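You operate a simulated robot arm through the tools that you are given. There is no shell and no other tool.

You are at the controls of a simulated two-armed robot. One attempt, no reset.

JOB
Bring the dark shuttle back, load it with the short blue bobbin and send it to READY again.
Fine: its empty bobbin goes in the free cell of the tray; press the clip before you push it off.

Only the result counts: the job must be done as asked and must still hold three seconds after the hand-in. Knocking over, shifting, dropping, spilling or breaking anything else fails it.

ROBOT AND FRAMES
Two 7-joint arms with fingered hands on one trunk that stands fixed in place. Base frame: the origin is at the foot of the trunk, x ahead of it, y to its left, z up; the work surface is at about z = 780. Units: mm, degrees, N and s.
The left shoulder is at [60, 138, 822], the right one opposite. With the tool pointing down near the work surface each hand reaches from about 400 to 920 mm from the base axis, measured 20 degrees to its own side. Payload 4 kg a hand.
The TCP of each hand is the grasp point between the finger pads, 36 mm short of the fingertips. In the tool frame z runs along the fingers and y along their closing line. The gripper opens to 120 mm. The gripper's body begins 42 mm behind the TCP. The gripper is a hand of 5 fingers: y runs from the thumb to the fingers, the wrist lies at [-15, -109, -200] in the tool frame, and closing takes about 1.5 s.
Orientation is that of the tool frame in the base frame, as a unit quaternion [w, x, y, z]. With the fingers straight down and the wrist toward the robot, the tool's x, y and z point along [0, 1, 0], [1, 0, 0] and [0, 0, -1] of the base frame.

CONTROLS
- The arms move only by the tool play_rows. It takes "left_targets", "right_targets" or both (then of equal length, played together; a hand with none holds still); each is a list of rows, each a list of 6 numbers: the shift along the tool's x, y, z in mm, then the turn, a rotation vector about the tool's x, y, z in degrees. In form: [[x, y, z, ax, ay, az], ...]. A call has 1 to 20 rows; each row is the pose to reach, as a shift and turn from the pose commanded when the call began, along the tool's axes at that moment. "left_hand" and "right_hand" are, for a hand that has rows, the closure, from 0 (fully open) to 1 (shut), set as the call begins (left out, the last holds). A row lasts 0.2 s, in which the tool goes at most 50 mm and 8.6 degrees; a call with a longer step from one row to the next is refused whole, and so is a gripper value outside its range. A pose out of reach is approached as far as the arm can. The call stops where the force on the tool passes 50 N (or 10 N more than at its start, if that is more) or the arm is blocked; 0.2 s more then pass. Each finger travels about 153 mm/s and halts on what it meets, pressing with about 33 N; the grip force reading is that of the motor and also rises with nothing between the fingers. The clock runs only during rows and for 0.2 s after the last one: add rows that repeat a pose to give the fingers time. The reply holds the time, the measured pose of the TCP, the force on the tool along the base axes, the opening and the grip force, in the units named above and with some noise, with the torque about the TCP (base axes, N m) and any sound that the robot's microphone picked up.
- Cameras (640 x 400 px; columns grow to the right, rows downward): "scene" is now at [52.2, 17.3, 1454.2]; the picture's right is [0.21, -0.98, 0.00], its down [-0.66, -0.14, -0.74] and it looks along [0.72, 0.15, -0.68] (base axes); focal length 315 px, centre (320, 200). "left" rides on the left gripper at [-69, -79, -131] in its tool frame; the picture's right is [-0.79, -0.29, 0.55], its down [0.55, -0.74, 0.40] and it looks along [0.29, 0.61, 0.74] (tool axes); focal length 222 px, centre (320, 200). "right" rides on the right gripper at [69, -79, -131] in its tool frame; the picture's right is [-0.79, 0.29, -0.55], its down [-0.55, -0.74, 0.40] and it looks along [-0.29, 0.61, 0.74] (tool axes); focal length 222 px, centre (320, 200). There is no depth. A picture from a camera that has moved, and an enlarged one, comes with that camera's place and axes in the base frame and with its lens.
- grab_frame(camera): a new picture of that camera. It takes no simulated time.
- slide_trunk(by): slides the trunk up (or, below 0, down) by that many mm; the arms and the scene camera ride with it, the base frame stays. It gives what a move gives, with no picture.
- finger_targets(index, middle, ring, little, thumb_bend, thumb_turn, hand): sets how far each is bent, from 0 (flat) to 1 (curled in); at 0.3 the hand is open as for a grip, at 0.7 the pads meet at the TCP. One left out holds its place. A second passes; each finger stops where it meets its share of the squeeze, and holds until it gets a number again. A gripper value or a shape takes the hand back. It gives what a move gives, with no picture; readings hold the bend of each and the force on index, middle, ring, little, thumb and palm. thumb_turn goes from beside the hand (0) to across from the fingers (1), as for a grip.
- hand_shape(shape, hand): the hand has 5 fingers and takes this shape, open, in about a second: jaw (thumb against the fingers, like two jaws); tri (thumb and two fingers); tip (a fingertip pinch); poke (one finger out to press); point (the index stretched); flat (the hand flat); cup (the hand cupped); fist (a fist). The gripper value then closes the fingers along that shape, each until it touches; the sizes above hold for jaw. It gives what a move gives, with no picture.
- head_to(pan, tilt): turns the head with the scene camera to pan (to the left, within 86 degrees either way) and tilt (down, from -29 to 69), counted from straight ahead of the robot. It gives what a move gives.
- close_up(camera, box): a new picture of the part [left, top, right, bottom] of that camera's present view, enlarged. It takes no simulated time.
- sign_off(): hands the job in; it is judged then, once.

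Nothing tells you positions but the pictures and the camera data. Unless the task says otherwise, let go and move clear before handing in.

The tools are called after "Emit:" as name(argument=value, ...) on one line, values as JSON. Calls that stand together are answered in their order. play_rows: Moves the arms, as the interface text tells. Its arguments: {"type":"object","properties":{"left_targets":{"type":"array","items":{"type":"array","items":{"type":"number"}}},"left_hand":{"type":"number"},"right_targets":{"type":"array","items":{"type":"array","items":{"type":"number"}}},"right_hand":{"type":"number"}},"required":[]} The other tools are called the same way: slide_trunk (by) slides the trunk up or down; hand_shape (shape, hand) gives the hand a shape; finger_targets (index, middle, ring, little, thumb_bend, thumb_turn, hand) moves the fingers one by one; head_to (pan, tilt) turns the head that bears the scene camera; grab_frame (camera) takes a picture; close_up (camera, box) takes an enlarged picture of a part of a camera's view; sign_off () hands the job in.

At the start:

```text
clock: 0.0
left_tcp_pos: [643.9, 223.4, 1053.3]
left_tool_rot: [0.0, 0.707, 0.707, -0.001]
left_wrist_force: [0.2, 0.0, 0.0]
left_ft_torque: [-0.02, -0.06, 0.0]
left_grip_width: 119.7
left_gripper_force: 0.1
left_shape: jaw
left_bend: [0.3, 0.3, 0.3, 0.3, 0.3, 0.97]
left_finger forces: [0.0, 0.0, 0.0, 0.0, 0.0, 0.0]
right_tcp_pos: [546.1, -284.9, 1015.1]
right_tool_rot: [0.0, 0.706, 0.708, 0.0]
right_wrist_force: [-0.7, 0.1, 0.6]
right_ft_torque: [0.0, 0.04, -0.02]
right_grip_width: 119.9
right_gripper_force: 0.0
right_shape: jaw
right_bend: [0.3, 0.3, 0.3, 0.3, 0.3, 0.97]
right_finger forces: [0.1, 0.0, 0.0, 0.0, 0.0, 0.1]
trunk travel left (down, up): [-400.0, 190.0]
head pan, tilt: [11.9, 42.5]
```

scene: 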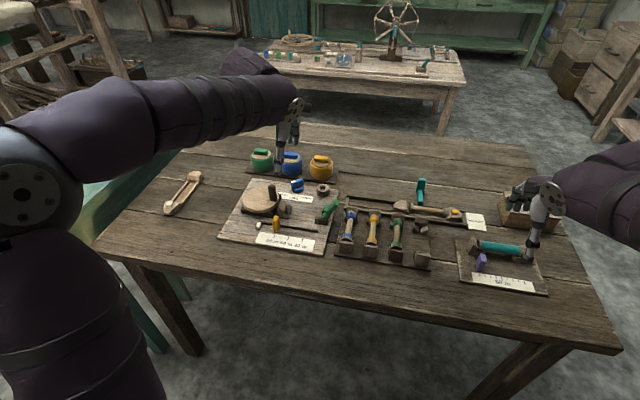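
right: 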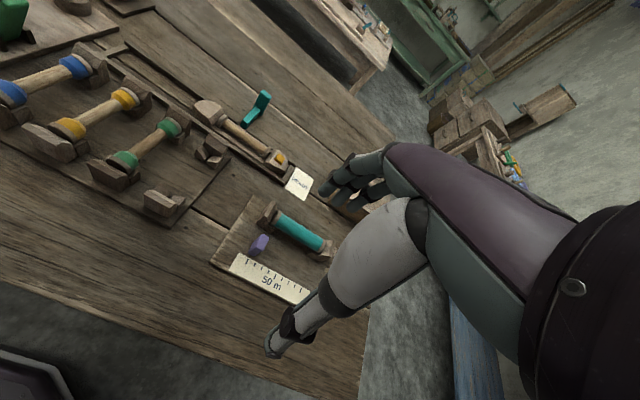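
left: 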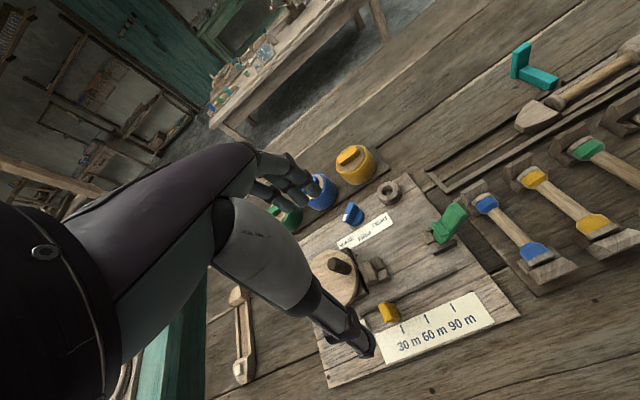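

I see a table with a winding board on the left, a tray of bobbins in the middle, a shuttle track behind it, and a small board on the right. I'll look closely at each part before moving.

Emit:
close_up(camera="scene", box=[320, 160, 500, 280])

Emit:
close_up(camera="scene", box=[440, 160, 600, 310])

Emit:
close_up(camera="scene", box=[210, 140, 350, 260])

Emit:
close_up(camera="scene", box=[140, 140, 280, 240])

Emit:
close_up(camera="right", box=[0, 20, 340, 240])

Emit:
close_up(camera="left", box=[400, 20, 640, 300])

```text
3.33 times, centred on (410, 220) of scene
camera zoom: at [52.2, 17.3, 1454.2], right [0.21, -0.98, 0.0], down [-0.66, -0.14, -0.74], along [0.72, 0.15, -0.68], focal length 1051 px, centre (20, 133)
```

zoom: 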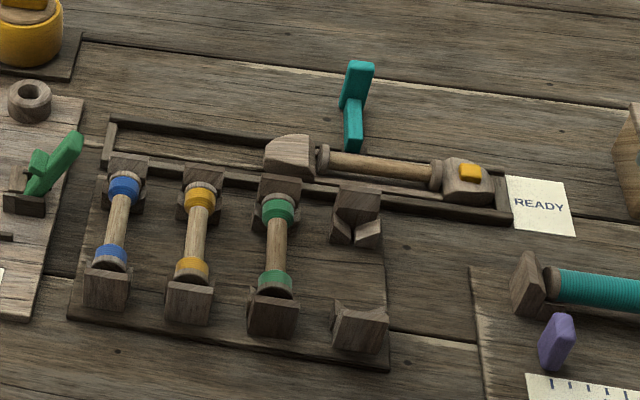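

```text
2.67 times, centred on (520, 235) of scene
camera zoom: at [52.2, 17.3, 1454.2], right [0.21, -0.98, 0.0], down [-0.66, -0.14, -0.74], along [0.72, 0.15, -0.68], focal length 841 px, centre (-213, 107)
```

zoom: 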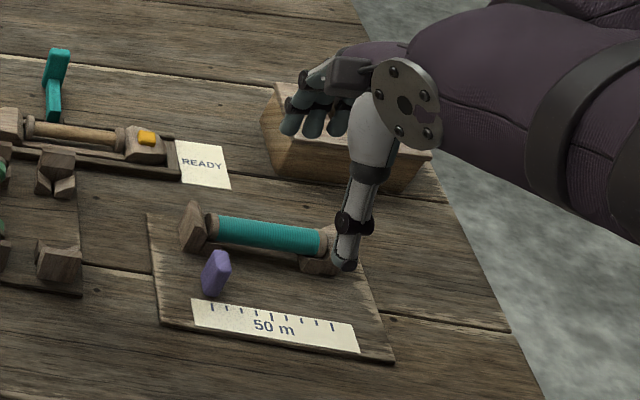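

```text
3.33 times, centred on (280, 200) of scene
camera zoom: at [52.2, 17.3, 1454.2], right [0.21, -0.98, 0.0], down [-0.66, -0.14, -0.74], along [0.72, 0.15, -0.68], focal length 1051 px, centre (453, 200)
```

zoom: 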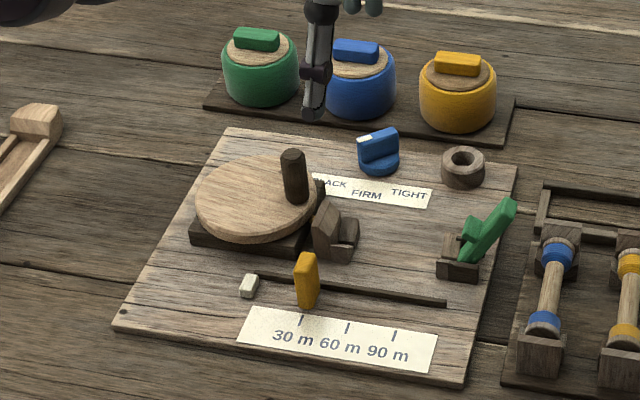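

```text
4.00 times, centred on (210, 190) of scene
camera zoom: at [52.2, 17.3, 1454.2], right [0.21, -0.98, 0.0], down [-0.66, -0.14, -0.74], along [0.72, 0.15, -0.68], focal length 1262 px, centre (760, 240)
```

zoom: 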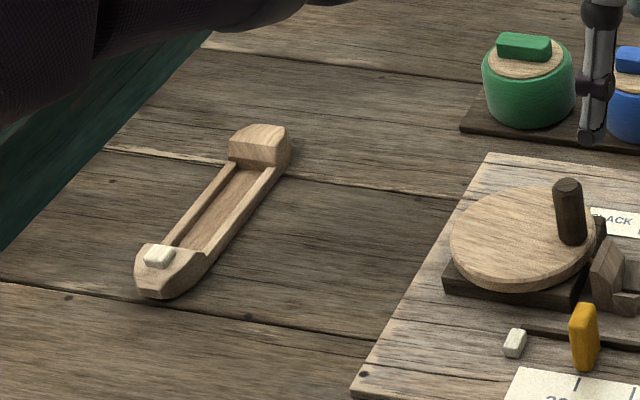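

```text
1.82 times, centred on (170, 130) of right
camera zoom: at [464.8, -214.5, 1146.0], right [0.29, -0.78, 0.55], down [-0.73, -0.55, -0.4], along [0.61, -0.29, -0.74], focal length 404 px, centre (593, 327)
```

zoom: 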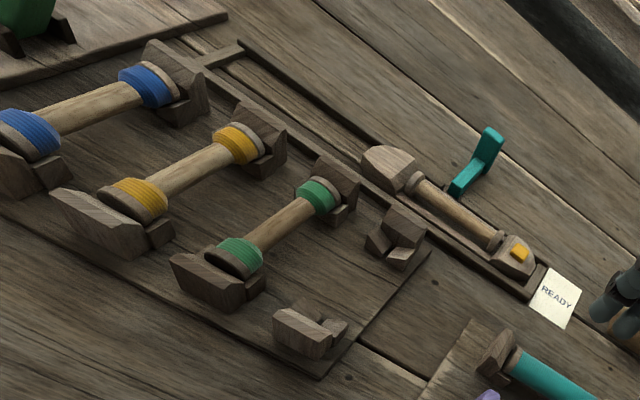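

```text
1.43 times, centred on (520, 160) of left
camera zoom: at [563.7, 154.3, 1184.8], right [-0.29, -0.79, -0.55], down [-0.74, 0.55, -0.4], along [0.61, 0.29, -0.74], focal length 317 px, centre (34, 257)
```

zoom: 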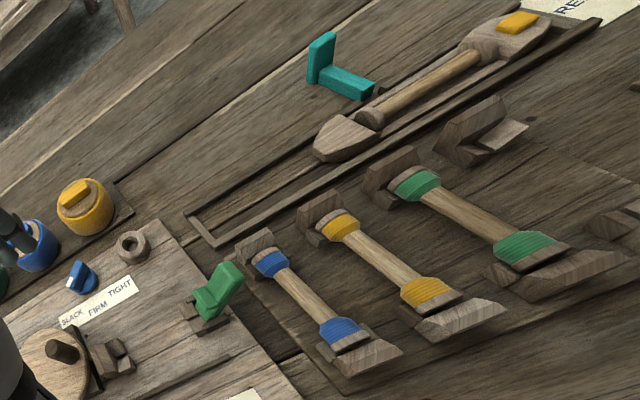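

The dark shuttle with an empty bobbin seems to sit at the READY end of a track running along y at x≈775. Before acting I want to inspect the wooden box at right and the bobbins in the tray to be sure which one is the "short blue" one.

Emit:
close_up(camera="scene", box=[490, 160, 590, 240])

Emit:
close_up(camera="scene", box=[330, 190, 440, 280])

Emit:
close_up(camera="scene", box=[380, 170, 490, 240])

Emit:
close_up(camera="right", box=[190, 60, 350, 200])

Emit:
close_up(camera="right", box=[200, 170, 400, 310])

Emit:
close_up(camera="left", box=[440, 130, 640, 290])

```text
5.00 times, centred on (540, 200) of scene
camera zoom: at [52.2, 17.3, 1454.2], right [0.21, -0.98, 0.0], down [-0.66, -0.14, -0.74], along [0.72, 0.15, -0.68], focal length 1577 px, centre (-780, 200)
```

zoom: 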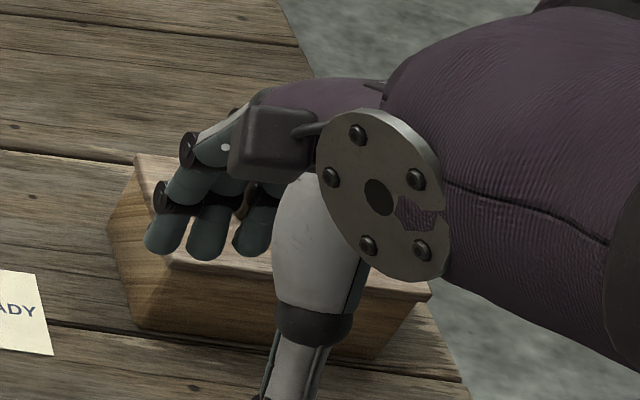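

```text
4.44 times, centred on (385, 235) of scene
camera zoom: at [52.2, 17.3, 1454.2], right [0.21, -0.98, 0.0], down [-0.66, -0.14, -0.74], along [0.72, 0.15, -0.68], focal length 1402 px, centre (31, 44)
```

zoom: 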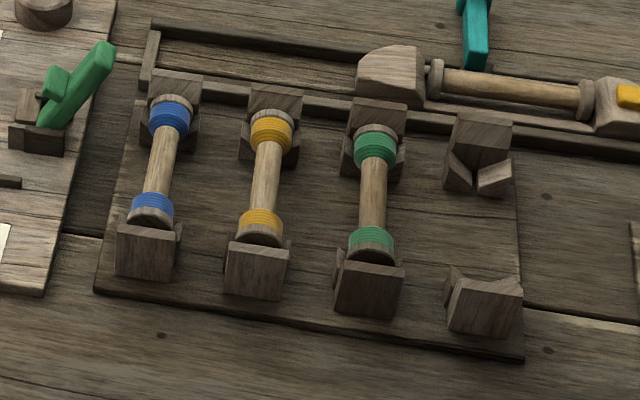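

```text
5.71 times, centred on (435, 205) of scene
camera zoom: at [52.2, 17.3, 1454.2], right [0.21, -0.98, 0.0], down [-0.66, -0.14, -0.74], along [0.72, 0.15, -0.68], focal length 1802 px, centre (-337, 171)
```

zoom: 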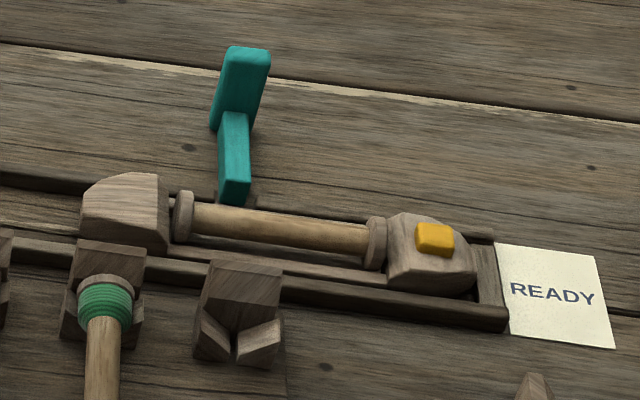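

```text
2.86 times, centred on (270, 130) of right
camera zoom: at [464.8, -214.5, 1146.0], right [0.29, -0.78, 0.55], down [-0.73, -0.55, -0.4], along [0.61, -0.29, -0.74], focal length 635 px, centre (463, 400)
```

zoom: 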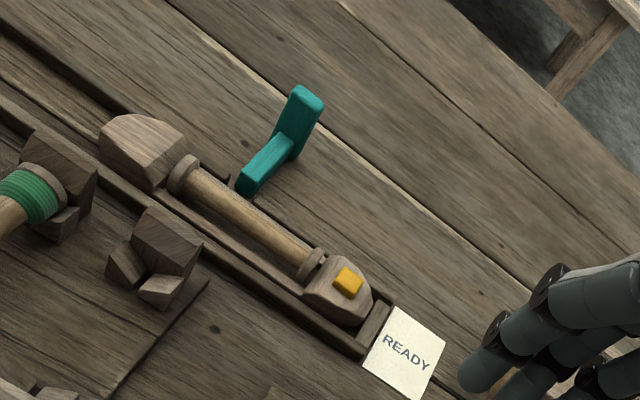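

```text
2.86 times, centred on (300, 240) of right
camera zoom: at [464.8, -214.5, 1146.0], right [0.29, -0.78, 0.55], down [-0.73, -0.55, -0.4], along [0.61, -0.29, -0.74], focal length 635 px, centre (377, 86)
```

zoom: 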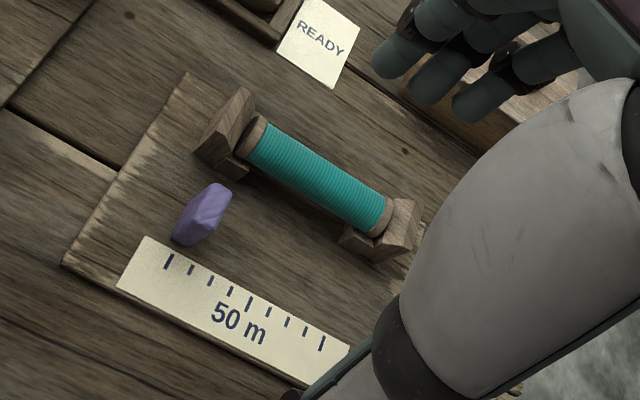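

```text
2.50 times, centred on (540, 210) of left
camera zoom: at [563.7, 154.3, 1184.8], right [-0.29, -0.79, -0.55], down [-0.74, 0.55, -0.4], along [0.61, 0.29, -0.74], focal length 555 px, centre (-230, 175)
```

zoom: 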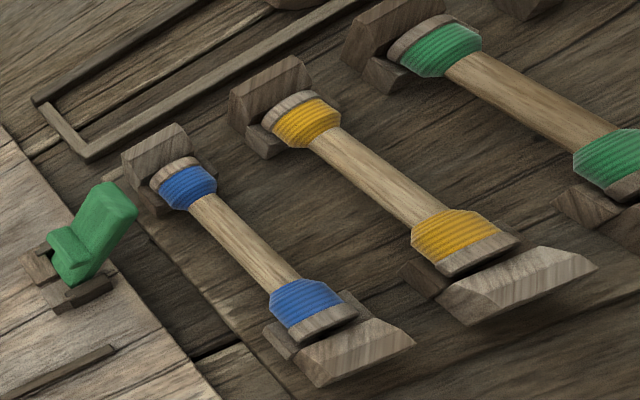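

The right box looks like a solid block, and only one bobbin in the tray carries blue bands, at about y≈62. I'll bring the right hand's camera nearer to the track and tray to look at the details before touching anything.

Emit:
play_rows(right_targets=[[33, 11, 13, 0, 0, 0], [66, 22, 26, 0, 0, 0], [99, 32, 39, 0, 0, 0], [132, 43, 52, 0, 0, 0], [165, 54, 65, 0, 0, 0]])

Emit:
grab_frame(camera="right")

Emit:
close_up(camera="scene", box=[440, 160, 600, 260])

```text
clock: 1.2
left_tcp_pos: [643.1, 223.3, 1052.5]
left_tool_rot: [0.0, 0.707, 0.707, 0.001]
left_wrist_force: [-0.6, 0.0, -0.2]
left_ft_torque: [-0.02, -0.04, -0.01]
left_grip_width: 119.7
left_gripper_force: 0.0
left_shape: jaw
left_bend: [0.3, 0.3, 0.3, 0.3, 0.3, 0.97]
left_finger forces: [0.1, 0.1, 0.0, 0.0, 0.0, 0.1]
right_tcp_pos: [599.7, -118.1, 949.2]
right_tool_rot: [0.0, 0.707, 0.707, 0.001]
right_wrist_force: [0.6, -0.2, -0.2]
right_ft_torque: [-0.01, 0.03, 0.0]
right_grip_width: 119.8
right_gripper_force: 0.1
right_shape: jaw
right_bend: [0.3, 0.3, 0.3, 0.3, 0.3, 0.97]
right_finger forces: [0.0, 0.0, 0.0, 0.0, 0.0, 0.0]
trunk travel left (down, up): [-400.0, 190.0]
head pan, tilt: [11.9, 42.5]
```

```text
taken
camera right: at [517.6, -48.7, 1080.8], right [0.29, -0.78, 0.55], down [-0.73, -0.55, -0.4], along [0.61, -0.29, -0.74], focal length 222 px, centre (320, 200)
```

right: 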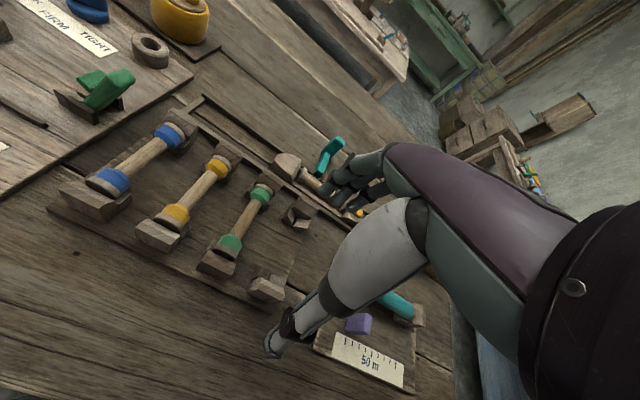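

```text
4.00 times, centred on (520, 210) of scene
camera zoom: at [52.6, 17.7, 1454.2], right [0.21, -0.98, 0.0], down [-0.66, -0.14, -0.74], along [0.72, 0.15, -0.68], focal length 1262 px, centre (-480, 160)
```

zoom: 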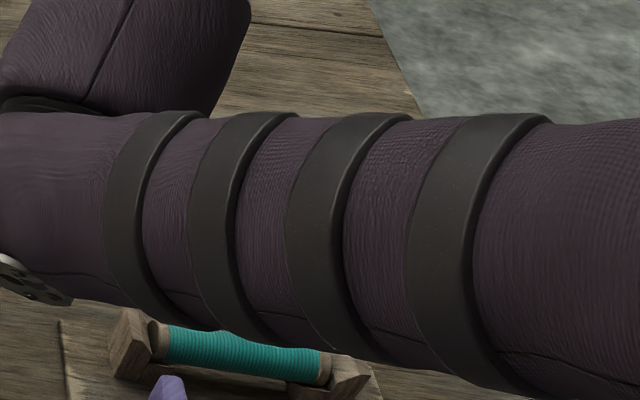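

Right hand now blocks the box from the scene camera, so I'll pull it back toward the robot for a clear view of the whole right side of the table.

Emit:
play_rows(right_targets=[[-25, -40, -15, 0, 0, 0], [-50, -80, -30, 0, 0, 0], [-75, -120, -45, 0, 0, 0], [-100, -155, -60, 0, 0, 0]])

Emit:
grab_frame(camera="right")

Emit:
grab_frame(camera="scene")

```text
clock: 2.2
left_tcp_pos: [642.0, 224.4, 1054.6]
left_tool_rot: [0.0, 0.707, 0.707, 0.0]
left_wrist_force: [-0.1, -0.2, 0.0]
left_ft_torque: [0.02, 0.0, -0.01]
left_grip_width: 119.7
left_gripper_force: 0.1
left_shape: jaw
left_bend: [0.3, 0.3, 0.3, 0.3, 0.3, 0.97]
left_finger forces: [0.0, 0.1, 0.1, 0.1, 0.1, 0.1]
right_tcp_pos: [439.3, -218.8, 1008.1]
right_tool_rot: [0.001, 0.706, 0.708, -0.001]
right_wrist_force: [0.2, -0.6, 1.6]
right_ft_torque: [0.0, 0.0, 0.02]
right_grip_width: 119.8
right_gripper_force: 0.0
right_shape: jaw
right_bend: [0.3, 0.3, 0.3, 0.3, 0.3, 0.97]
right_finger forces: [0.0, 0.0, 0.1, 0.0, 0.1, 0.0]
trunk travel left (down, up): [-400.0, 190.0]
head pan, tilt: [11.9, 42.5]
```

```text
taken
camera right: at [358.6, -150.0, 1139.7], right [0.29, -0.78, 0.55], down [-0.73, -0.55, -0.4], along [0.61, -0.29, -0.74], focal length 222 px, centre (320, 200)
```

right: 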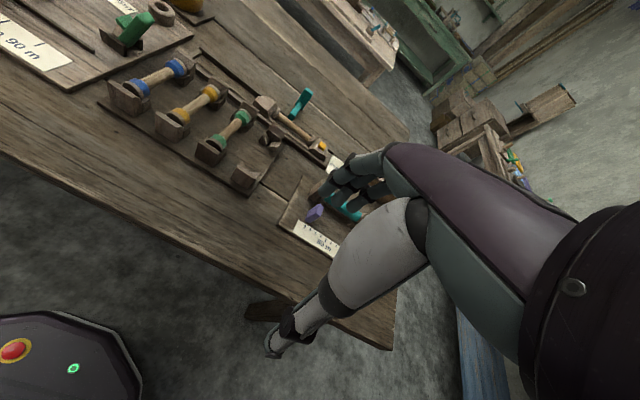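

```text
taken
camera scene: at [51.4, 17.1, 1454.2], right [0.21, -0.98, 0.0], down [-0.66, -0.14, -0.74], along [0.72, 0.15, -0.68], focal length 315 px, centre (320, 200)
```

scene: 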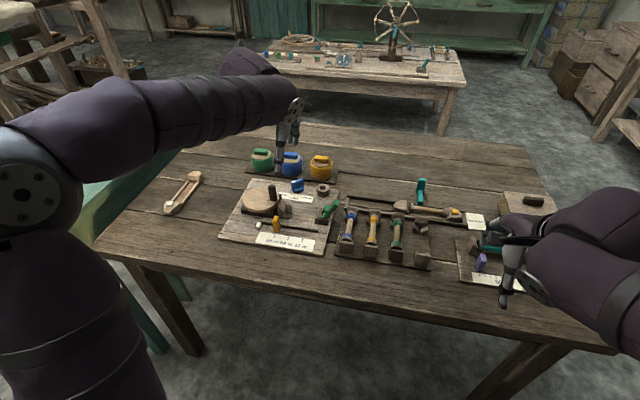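

Emit:
close_up(camera="scene", box=[470, 170, 570, 240])

Emit:
close_up(camera="scene", box=[260, 25, 460, 100])

Emit:
close_up(camera="right", box=[90, 30, 350, 200])

```text
5.71 times, centred on (520, 205) of scene
camera zoom: at [51.4, 17.1, 1454.2], right [0.21, -0.98, 0.0], down [-0.66, -0.14, -0.74], along [0.72, 0.15, -0.68], focal length 1802 px, centre (-823, 171)
```

zoom: 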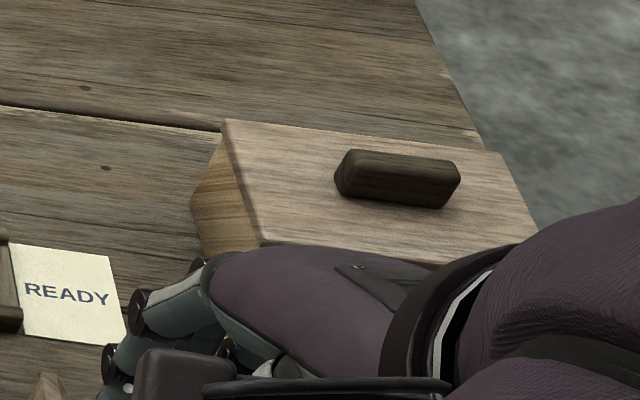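

```text
3.20 times, centred on (360, 62) of scene
camera zoom: at [51.4, 17.1, 1454.2], right [0.21, -0.98, 0.0], down [-0.66, -0.14, -0.74], along [0.72, 0.15, -0.68], focal length 1009 px, centre (192, 640)
```

zoom: 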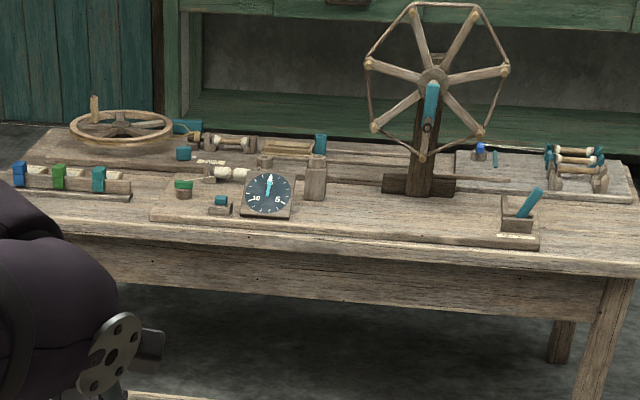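

```text
2.35 times, centred on (220, 115) of right
camera zoom: at [358.6, -150.0, 1139.7], right [0.29, -0.78, 0.55], down [-0.73, -0.55, -0.4], along [0.61, -0.29, -0.74], focal length 523 px, centre (555, 400)
```

zoom: 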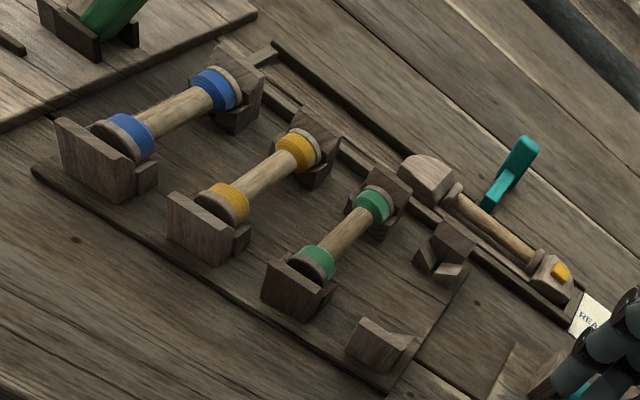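

The box at right is closed with a lid and not part of this job; only the tray's leftmost cell (y≈60) holds a blue bobbin and the free cell is the rightmost one (y≈-137). I'll bring the right hand's camera over the tray and track to measure heights.

Emit:
play_rows(right_targets=[[40, 20, 10, 0, 0, 0], [80, 45, 30, 0, 0, 0], [120, 70, 50, 0, 0, 0], [160, 95, 70, 0, 0, 0], [197, 115, 95, 0, 0, 0]])

Emit:
grab_frame(camera="right")

Emit:
close_up(camera="right", box=[20, 40, 340, 240])

```text
refused: row 2 steps farther than a row can; nothing moved
```

```text
taken
camera right: at [358.6, -150.0, 1139.7], right [0.29, -0.78, 0.55], down [-0.73, -0.55, -0.4], along [0.61, -0.29, -0.74], focal length 222 px, centre (320, 200)
```

right: 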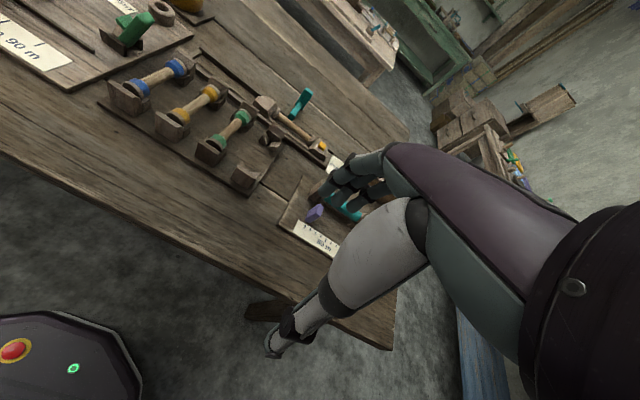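

```text
2.00 times, centred on (180, 140) of right
camera zoom: at [358.6, -150.0, 1139.7], right [0.29, -0.78, 0.55], down [-0.73, -0.55, -0.4], along [0.61, -0.29, -0.74], focal length 444 px, centre (600, 320)
```

zoom: 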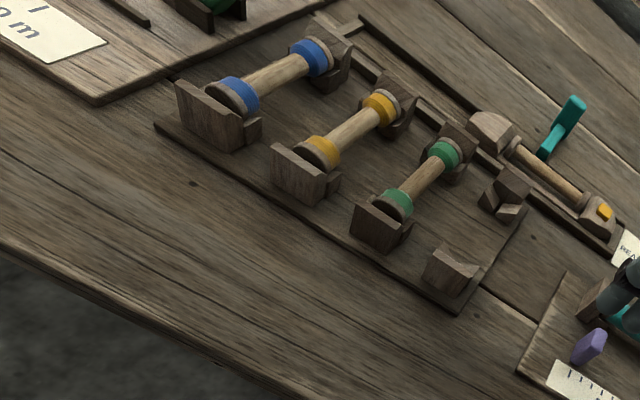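

The step was too long, so I'll split it into smaller rows. The tray and the track remain as described; I'm only moving the camera nearer.

Emit:
play_rows(right_targets=[[33, 19, 15, 0, 0, 0], [66, 38, 30, 0, 0, 0], [99, 57, 45, 0, 0, 0], [132, 76, 60, 0, 0, 0], [165, 95, 75, 0, 0, 0], [197, 115, 95, 0, 0, 0]])

Emit:
grab_frame(camera="right")

Emit:
close_up(camera="right", box=[0, 40, 200, 240])

Emit:
close_up(camera="right", box=[180, 100, 380, 240])

```text
clock: 3.6
left_tcp_pos: [643.7, 224.3, 1052.5]
left_tool_rot: [-0.001, 0.707, 0.707, 0.0]
left_wrist_force: [0.5, 0.2, -0.1]
left_ft_torque: [0.01, -0.03, -0.02]
left_grip_width: 119.7
left_gripper_force: 0.1
left_shape: jaw
left_bend: [0.3, 0.3, 0.3, 0.3, 0.3, 0.97]
left_finger forces: [0.0, 0.1, 0.0, 0.0, 0.0, 0.1]
right_tcp_pos: [559.2, -22.6, 914.5]
right_tool_rot: [0.0, 0.707, 0.707, -0.001]
right_wrist_force: [0.4, 0.3, -0.1]
right_ft_torque: [0.0, -0.01, 0.01]
right_grip_width: 119.7
right_gripper_force: 0.2
right_shape: jaw
right_bend: [0.3, 0.3, 0.3, 0.3, 0.3, 0.97]
right_finger forces: [0.0, 0.0, 0.0, 0.1, 0.1, 0.1]
trunk travel left (down, up): [-400.0, 190.0]
head pan, tilt: [11.9, 42.5]
```

```text
taken
camera right: at [478.5, 47.1, 1045.6], right [0.29, -0.78, 0.55], down [-0.73, -0.55, -0.4], along [0.61, -0.29, -0.74], focal length 222 px, centre (320, 200)
```

right: 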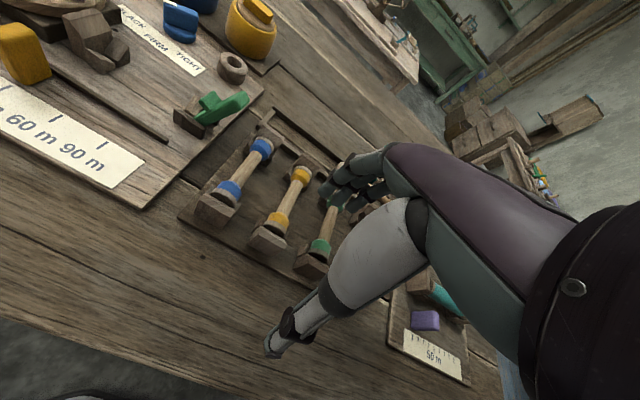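

```text
2.00 times, centred on (100, 140) of right
camera zoom: at [478.5, 47.1, 1045.6], right [0.29, -0.78, 0.55], down [-0.73, -0.55, -0.4], along [0.61, -0.29, -0.74], focal length 444 px, centre (760, 320)
```

zoom: 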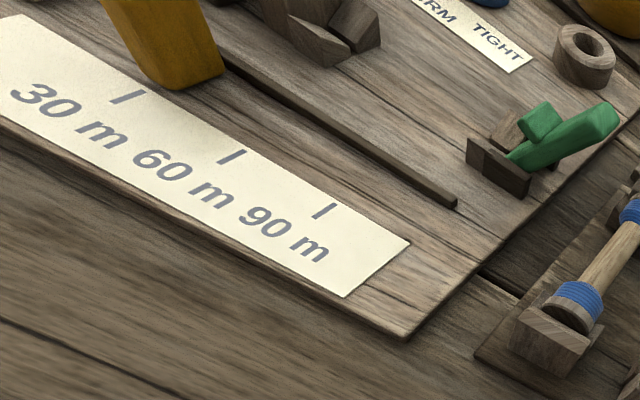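

```text
2.86 times, centred on (280, 170) of right
camera zoom: at [478.5, 47.1, 1045.6], right [0.29, -0.78, 0.55], down [-0.73, -0.55, -0.4], along [0.61, -0.29, -0.74], focal length 635 px, centre (434, 286)
```

zoom: 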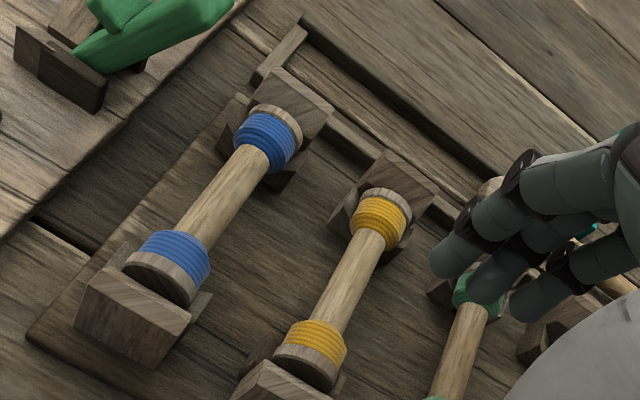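

I can see the blue bobbin clearly: wooden flanges, blue yarn bands near both ends, and a bare core. Now I'll withdraw the right hand and bring the left camera over for a close view of the shuttle, its clip and the teal piece.

Emit:
play_rows(right_targets=[[-38, -18, -14, 0, 0, 0], [-76, -36, -28, 0, 0, 0], [-114, -54, -42, 0, 0, 0], [-152, -72, -56, 0, 0, 0], [-190, -90, -70, 0, 0, 0], [-227, -109, -85, 0, 0, 0]], left_targets=[[-24, -7, 19, 0, 0, 0], [-48, -15, 38, 0, 0, 0], [-72, -22, 57, 0, 0, 0], [-96, -30, 76, 0, 0, 0], [-120, -37, 95, 0, 0, 0], [-144, -44, 113, 0, 0, 0]])

Emit:
grab_frame(camera="left")

Emit:
close_up(camera="left", box=[380, 40, 640, 240])

```text
clock: 5.0
left_tcp_pos: [599.2, 78.5, 941.4]
left_tool_rot: [-0.001, 0.707, 0.707, 0.0]
left_wrist_force: [-1.0, -0.4, 0.5]
left_ft_torque: [0.0, 0.0, -0.01]
left_grip_width: 119.8
left_gripper_force: 0.1
left_shape: jaw
left_bend: [0.3, 0.3, 0.3, 0.3, 0.3, 0.97]
left_finger forces: [0.0, 0.1, 0.0, 0.0, 0.0, 0.0]
right_tcp_pos: [448.9, -249.1, 999.5]
right_tool_rot: [-0.001, 0.707, 0.707, 0.0]
right_wrist_force: [-0.9, 0.0, -0.2]
right_ft_torque: [-0.02, 0.03, -0.01]
right_grip_width: 120.0
right_gripper_force: 0.0
right_shape: jaw
right_bend: [0.3, 0.3, 0.3, 0.3, 0.3, 0.97]
right_finger forces: [0.1, 0.0, 0.0, 0.0, 0.0, 0.0]
trunk travel left (down, up): [-400.0, 190.0]
head pan, tilt: [11.9, 42.5]
```

```text
taken
camera left: at [519.2, 10.3, 1072.1], right [-0.29, -0.79, -0.55], down [-0.73, 0.55, -0.4], along [0.61, 0.29, -0.74], focal length 222 px, centre (320, 200)
```

left: 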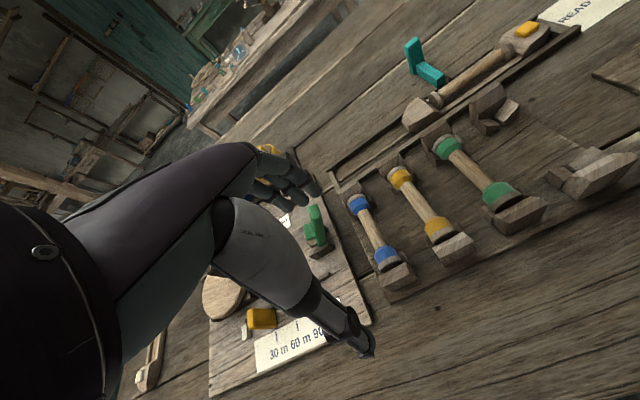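

```text
2.00 times, centred on (510, 140) of left
camera zoom: at [519.2, 10.3, 1072.1], right [-0.29, -0.79, -0.55], down [-0.73, 0.55, -0.4], along [0.61, 0.29, -0.74], focal length 444 px, centre (-60, 320)
```

zoom: 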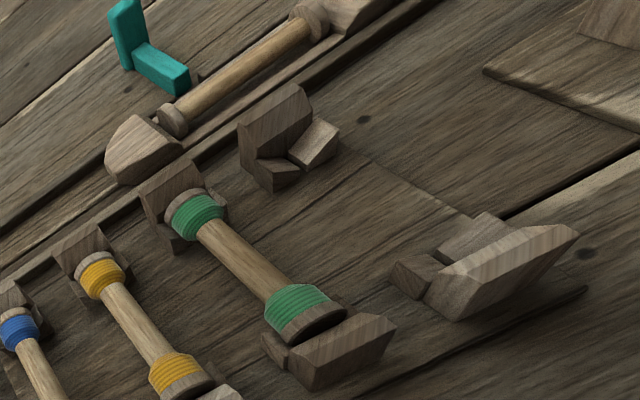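

Emit:
close_up(camera="left", box=[390, 10, 570, 140])

Emit:
close_up(camera="left", box=[480, 0, 640, 110])

Emit:
close_up(camera="left", box=[440, 70, 640, 240])

Emit:
close_up(camera="scene", box=[400, 170, 460, 220])

```text
3.08 times, centred on (480, 75) of left
camera zoom: at [519.2, 10.3, 1072.1], right [-0.29, -0.79, -0.55], down [-0.73, 0.55, -0.4], along [0.61, 0.29, -0.74], focal length 684 px, centre (-172, 585)
```

zoom: 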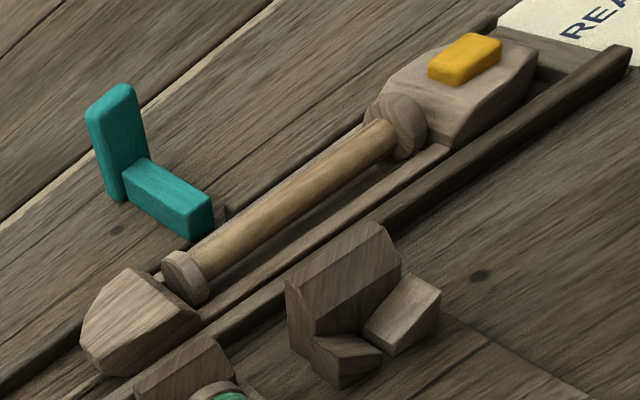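

```text
3.64 times, centred on (560, 55) of left
camera zoom: at [519.2, 10.3, 1072.1], right [-0.29, -0.79, -0.55], down [-0.73, 0.55, -0.4], along [0.61, 0.29, -0.74], focal length 808 px, centre (-553, 727)
```

zoom: 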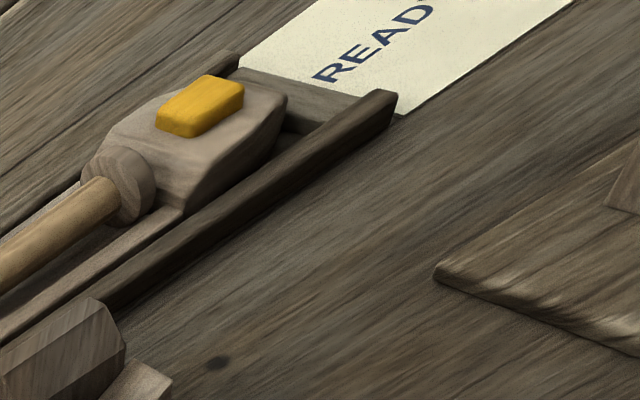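

```text
2.35 times, centred on (540, 155) of left
camera zoom: at [519.2, 10.3, 1072.1], right [-0.29, -0.79, -0.55], down [-0.73, 0.55, -0.4], along [0.61, 0.29, -0.74], focal length 523 px, centre (-198, 306)
```

zoom: 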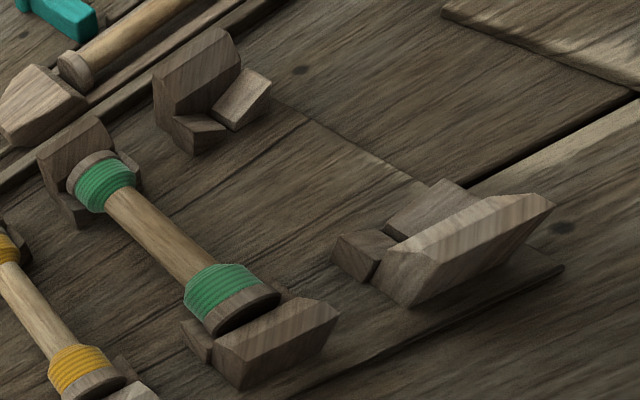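

```text
8.00 times, centred on (430, 195) of scene
camera zoom: at [51.8, 16.7, 1454.2], right [0.21, -0.98, 0.0], down [-0.66, -0.14, -0.74], along [0.72, 0.15, -0.68], focal length 2523 px, centre (-560, 240)
```

zoom: 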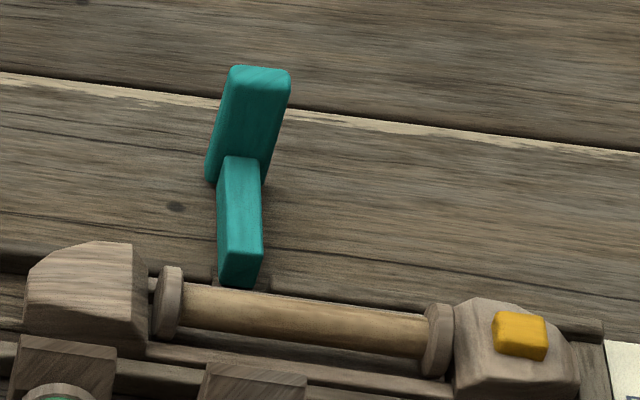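

The teal L appears to be a bolt passing through a slot in the back rail next to the shuttle. I'll move the left camera nearer and higher over the track to see whether it engages the shuttle.

Emit:
play_rows(left_targets=[[-33, 20, 5, 0, 0, 0], [-67, 40, 10, 0, 0, 0], [-100, 60, 20, 0, 0, 0], [-134, 80, 30, 0, 0, 0], [-168, 101, 41, 0, 0, 0]])

Emit:
grab_frame(camera="left")

Emit:
close_up(camera="left", box=[360, 60, 600, 240])

```text
clock: 6.2
left_tcp_pos: [700.7, -88.4, 900.0]
left_tool_rot: [0.0, 0.707, 0.708, 0.0]
left_wrist_force: [0.8, -0.1, -1.2]
left_ft_torque: [0.02, 0.0, -0.01]
left_grip_width: 119.7
left_gripper_force: 0.1
left_shape: jaw
left_bend: [0.3, 0.3, 0.3, 0.3, 0.3, 0.97]
left_finger forces: [0.0, 0.0, 0.0, 0.0, 0.1, 0.0]
right_tcp_pos: [450.1, -250.7, 1000.1]
right_tool_rot: [0.001, 0.706, 0.708, -0.001]
right_wrist_force: [-0.3, -0.2, -1.3]
right_ft_torque: [-0.02, -0.04, 0.0]
right_grip_width: 119.7
right_gripper_force: 0.0
right_shape: jaw
right_bend: [0.3, 0.3, 0.3, 0.3, 0.3, 0.97]
right_finger forces: [0.0, 0.0, 0.1, 0.0, 0.0, 0.0]
trunk travel left (down, up): [-400.0, 190.0]
head pan, tilt: [11.9, 42.5]
```

```text
taken
camera left: at [621.0, -158.3, 1030.6], right [-0.29, -0.79, -0.55], down [-0.74, 0.55, -0.4], along [0.61, 0.29, -0.74], focal length 222 px, centre (320, 200)
```

left: 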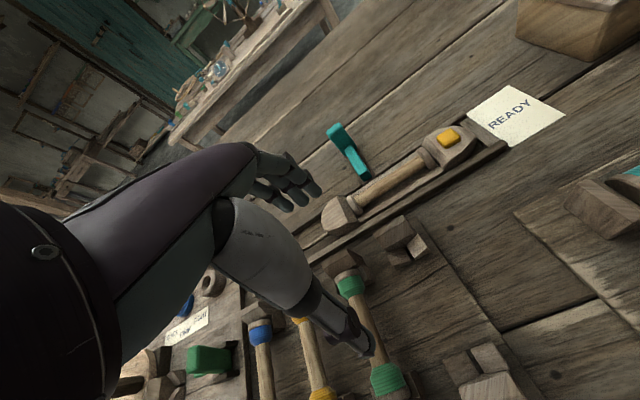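

```text
2.22 times, centred on (480, 150) of left
camera zoom: at [621.0, -158.3, 1030.6], right [-0.29, -0.79, -0.55], down [-0.74, 0.55, -0.4], along [0.61, 0.29, -0.74], focal length 494 px, centre (-36, 311)
```

zoom: 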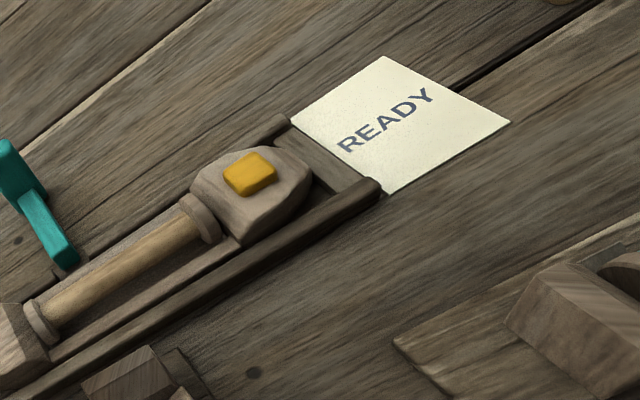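

Emit:
close_up(camera="left", box=[310, 110, 430, 200])

Emit:
close_up(camera="left", box=[310, 120, 500, 250])

```text
4.44 times, centred on (370, 155) of left
camera zoom: at [621.0, -158.3, 1030.6], right [-0.29, -0.79, -0.55], down [-0.74, 0.55, -0.4], along [0.61, 0.29, -0.74], focal length 987 px, centre (98, 400)
```

zoom: 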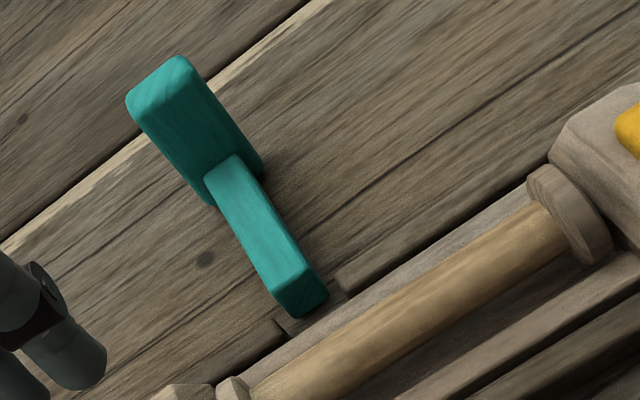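

```text
3.08 times, centred on (405, 185) of left
camera zoom: at [621.0, -158.3, 1030.6], right [-0.29, -0.79, -0.55], down [-0.74, 0.55, -0.4], along [0.61, 0.29, -0.74], focal length 684 px, centre (58, 246)
```

zoom: 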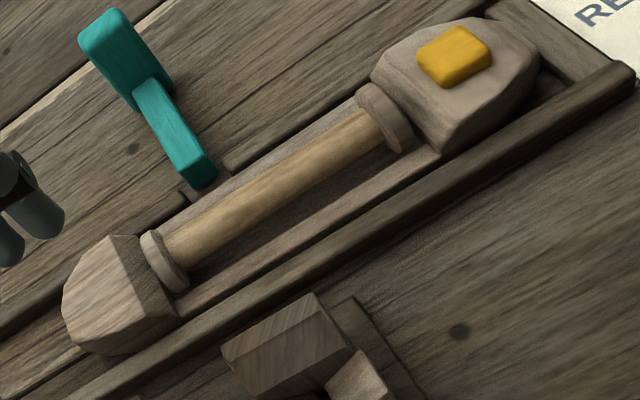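

The bolt's foot ends at a gap in the back rail beside the shuttle and looks retracted. The bobbin axis is at about z≈800 and the shuttle is about 38 mm wide at x≈770. Next I try the three-finger shape on the left hand while it is in free air, and check how it looks.

Emit:
hand_shape(hand="left", shape="tri")

Emit:
close_up(camera="scene", box=[330, 130, 490, 260])

Emit:
grab_frame(camera="left")

```text
clock: 7.1
left_tcp_pos: [700.7, -88.4, 899.3]
left_tool_rot: [0.0, 0.707, 0.707, 0.001]
left_wrist_force: [-0.4, -0.2, 0.5]
left_ft_torque: [0.01, 0.01, 0.0]
left_grip_width: 119.7
left_gripper_force: 0.1
left_shape: tri
left_bend: [0.3, 0.3, 0.99, 0.99, 0.3, 0.97]
left_finger forces: [0.1, 0.1, 0.0, 0.1, 0.1, 0.0]
right_tcp_pos: [450.0, -248.7, 1000.1]
right_tool_rot: [0.0, 0.707, 0.708, -0.001]
right_wrist_force: [-1.1, 0.2, -0.2]
right_ft_torque: [-0.03, 0.01, -0.02]
right_grip_width: 119.8
right_gripper_force: 0.0
right_shape: jaw
right_bend: [0.3, 0.3, 0.3, 0.3, 0.3, 0.97]
right_finger forces: [0.1, 0.0, 0.0, 0.1, 0.0, 0.0]
trunk travel left (down, up): [-400.0, 190.0]
head pan, tilt: [11.9, 42.5]
```

```text
3.08 times, centred on (410, 195) of scene
camera zoom: at [52.2, 17.2, 1454.2], right [0.21, -0.98, 0.0], down [-0.66, -0.14, -0.74], along [0.72, 0.15, -0.68], focal length 970 px, centre (43, 215)
```

zoom: 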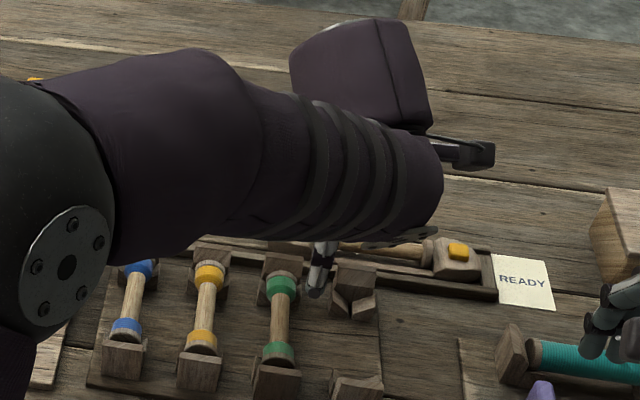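

```text
taken
camera left: at [620.3, -157.4, 1030.8], right [-0.29, -0.79, -0.55], down [-0.74, 0.55, -0.4], along [0.61, 0.29, -0.74], focal length 222 px, centre (320, 200)
```

left: 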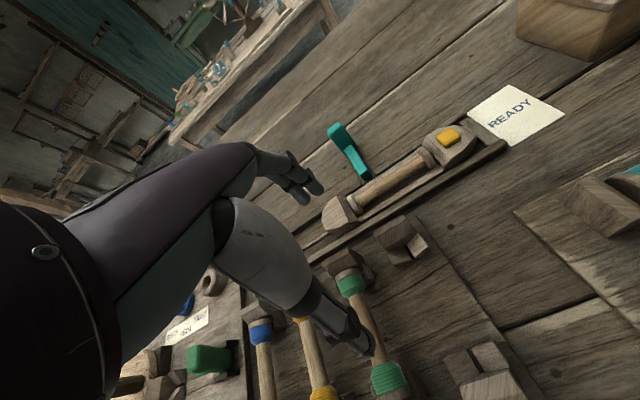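

Emit:
close_up(camera="left", box=[240, 140, 420, 370])

Emit:
close_up(camera="right", box=[240, 120, 460, 370])

```text
1.74 times, centred on (330, 255) of left
camera zoom: at [620.3, -157.4, 1030.8], right [-0.29, -0.79, -0.55], down [-0.74, 0.55, -0.4], along [0.61, 0.29, -0.74], focal length 386 px, centre (303, 104)
```

zoom: 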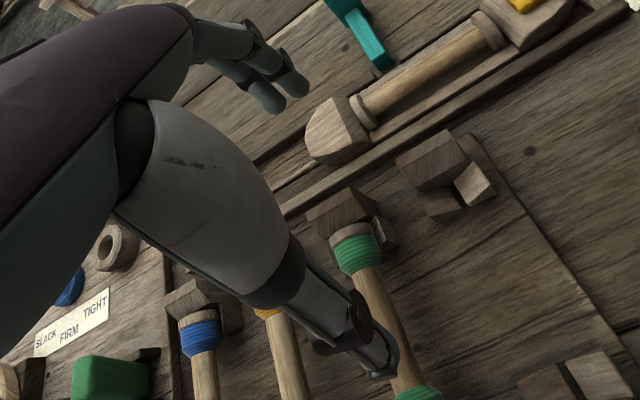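

```text
1.60 times, centred on (350, 245) of right
camera zoom: at [369.1, -180.1, 1131.6], right [0.29, -0.78, 0.55], down [-0.73, -0.55, -0.4], along [0.61, -0.29, -0.74], focal length 355 px, centre (272, 128)
```

zoom: 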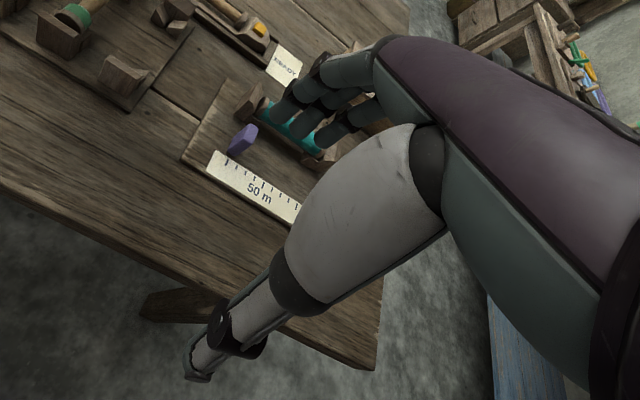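

I'll close the left hand in free air to see where the thumb and two fingers meet relative to the TCP.

Emit:
play_rows(left_targets=[[0, 0, 0, 0, 0, 0], [0, 0, 0, 0, 0, 0], [0, 0, 0, 0, 0, 0], [0, 0, 0, 0, 0, 0], [0, 0, 0, 0, 0, 0], [0, 0, 0, 0, 0, 0]], left_hand=0.7)

Emit:
close_up(camera="left", box=[240, 140, 420, 370])

Emit:
grab_frame(camera="right")

```text
clock: 8.5
left_tcp_pos: [700.0, -88.0, 901.2]
left_tool_rot: [0.001, 0.707, 0.708, -0.001]
left_wrist_force: [0.2, 0.0, 0.7]
left_ft_torque: [-0.01, 0.0, 0.02]
left_grip_width: 36.6
left_gripper_force: 0.0
left_shape: tri
left_bend: [0.51, 0.54, 0.99, 0.99, 0.68, 1.0]
left_finger forces: [0.0, 0.0, 0.0, 0.1, 0.0, 0.1]
right_tcp_pos: [449.9, -250.2, 1000.1]
right_tool_rot: [-0.001, 0.706, 0.708, 0.0]
right_wrist_force: [-0.1, 0.0, -0.3]
right_ft_torque: [-0.03, -0.01, 0.02]
right_grip_width: 119.7
right_gripper_force: 0.1
right_shape: jaw
right_bend: [0.3, 0.3, 0.3, 0.3, 0.3, 0.97]
right_finger forces: [0.1, 0.1, 0.0, 0.0, 0.1, 0.0]
trunk travel left (down, up): [-400.0, 190.0]
head pan, tilt: [11.9, 42.5]
```

```text
1.74 times, centred on (330, 255) of left
camera zoom: at [620.5, -157.6, 1030.8], right [-0.29, -0.79, -0.55], down [-0.74, 0.55, -0.4], along [0.61, 0.29, -0.74], focal length 386 px, centre (303, 104)
```

zoom: 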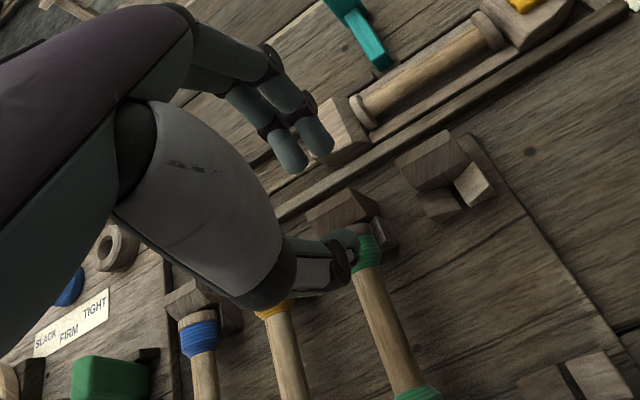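

```text
taken
camera right: at [369.1, -180.1, 1131.5], right [0.29, -0.78, 0.55], down [-0.73, -0.55, -0.4], along [0.61, -0.29, -0.74], focal length 222 px, centre (320, 200)
```

right: 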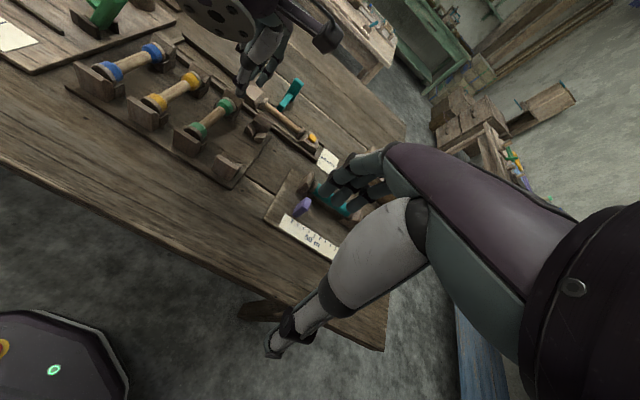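

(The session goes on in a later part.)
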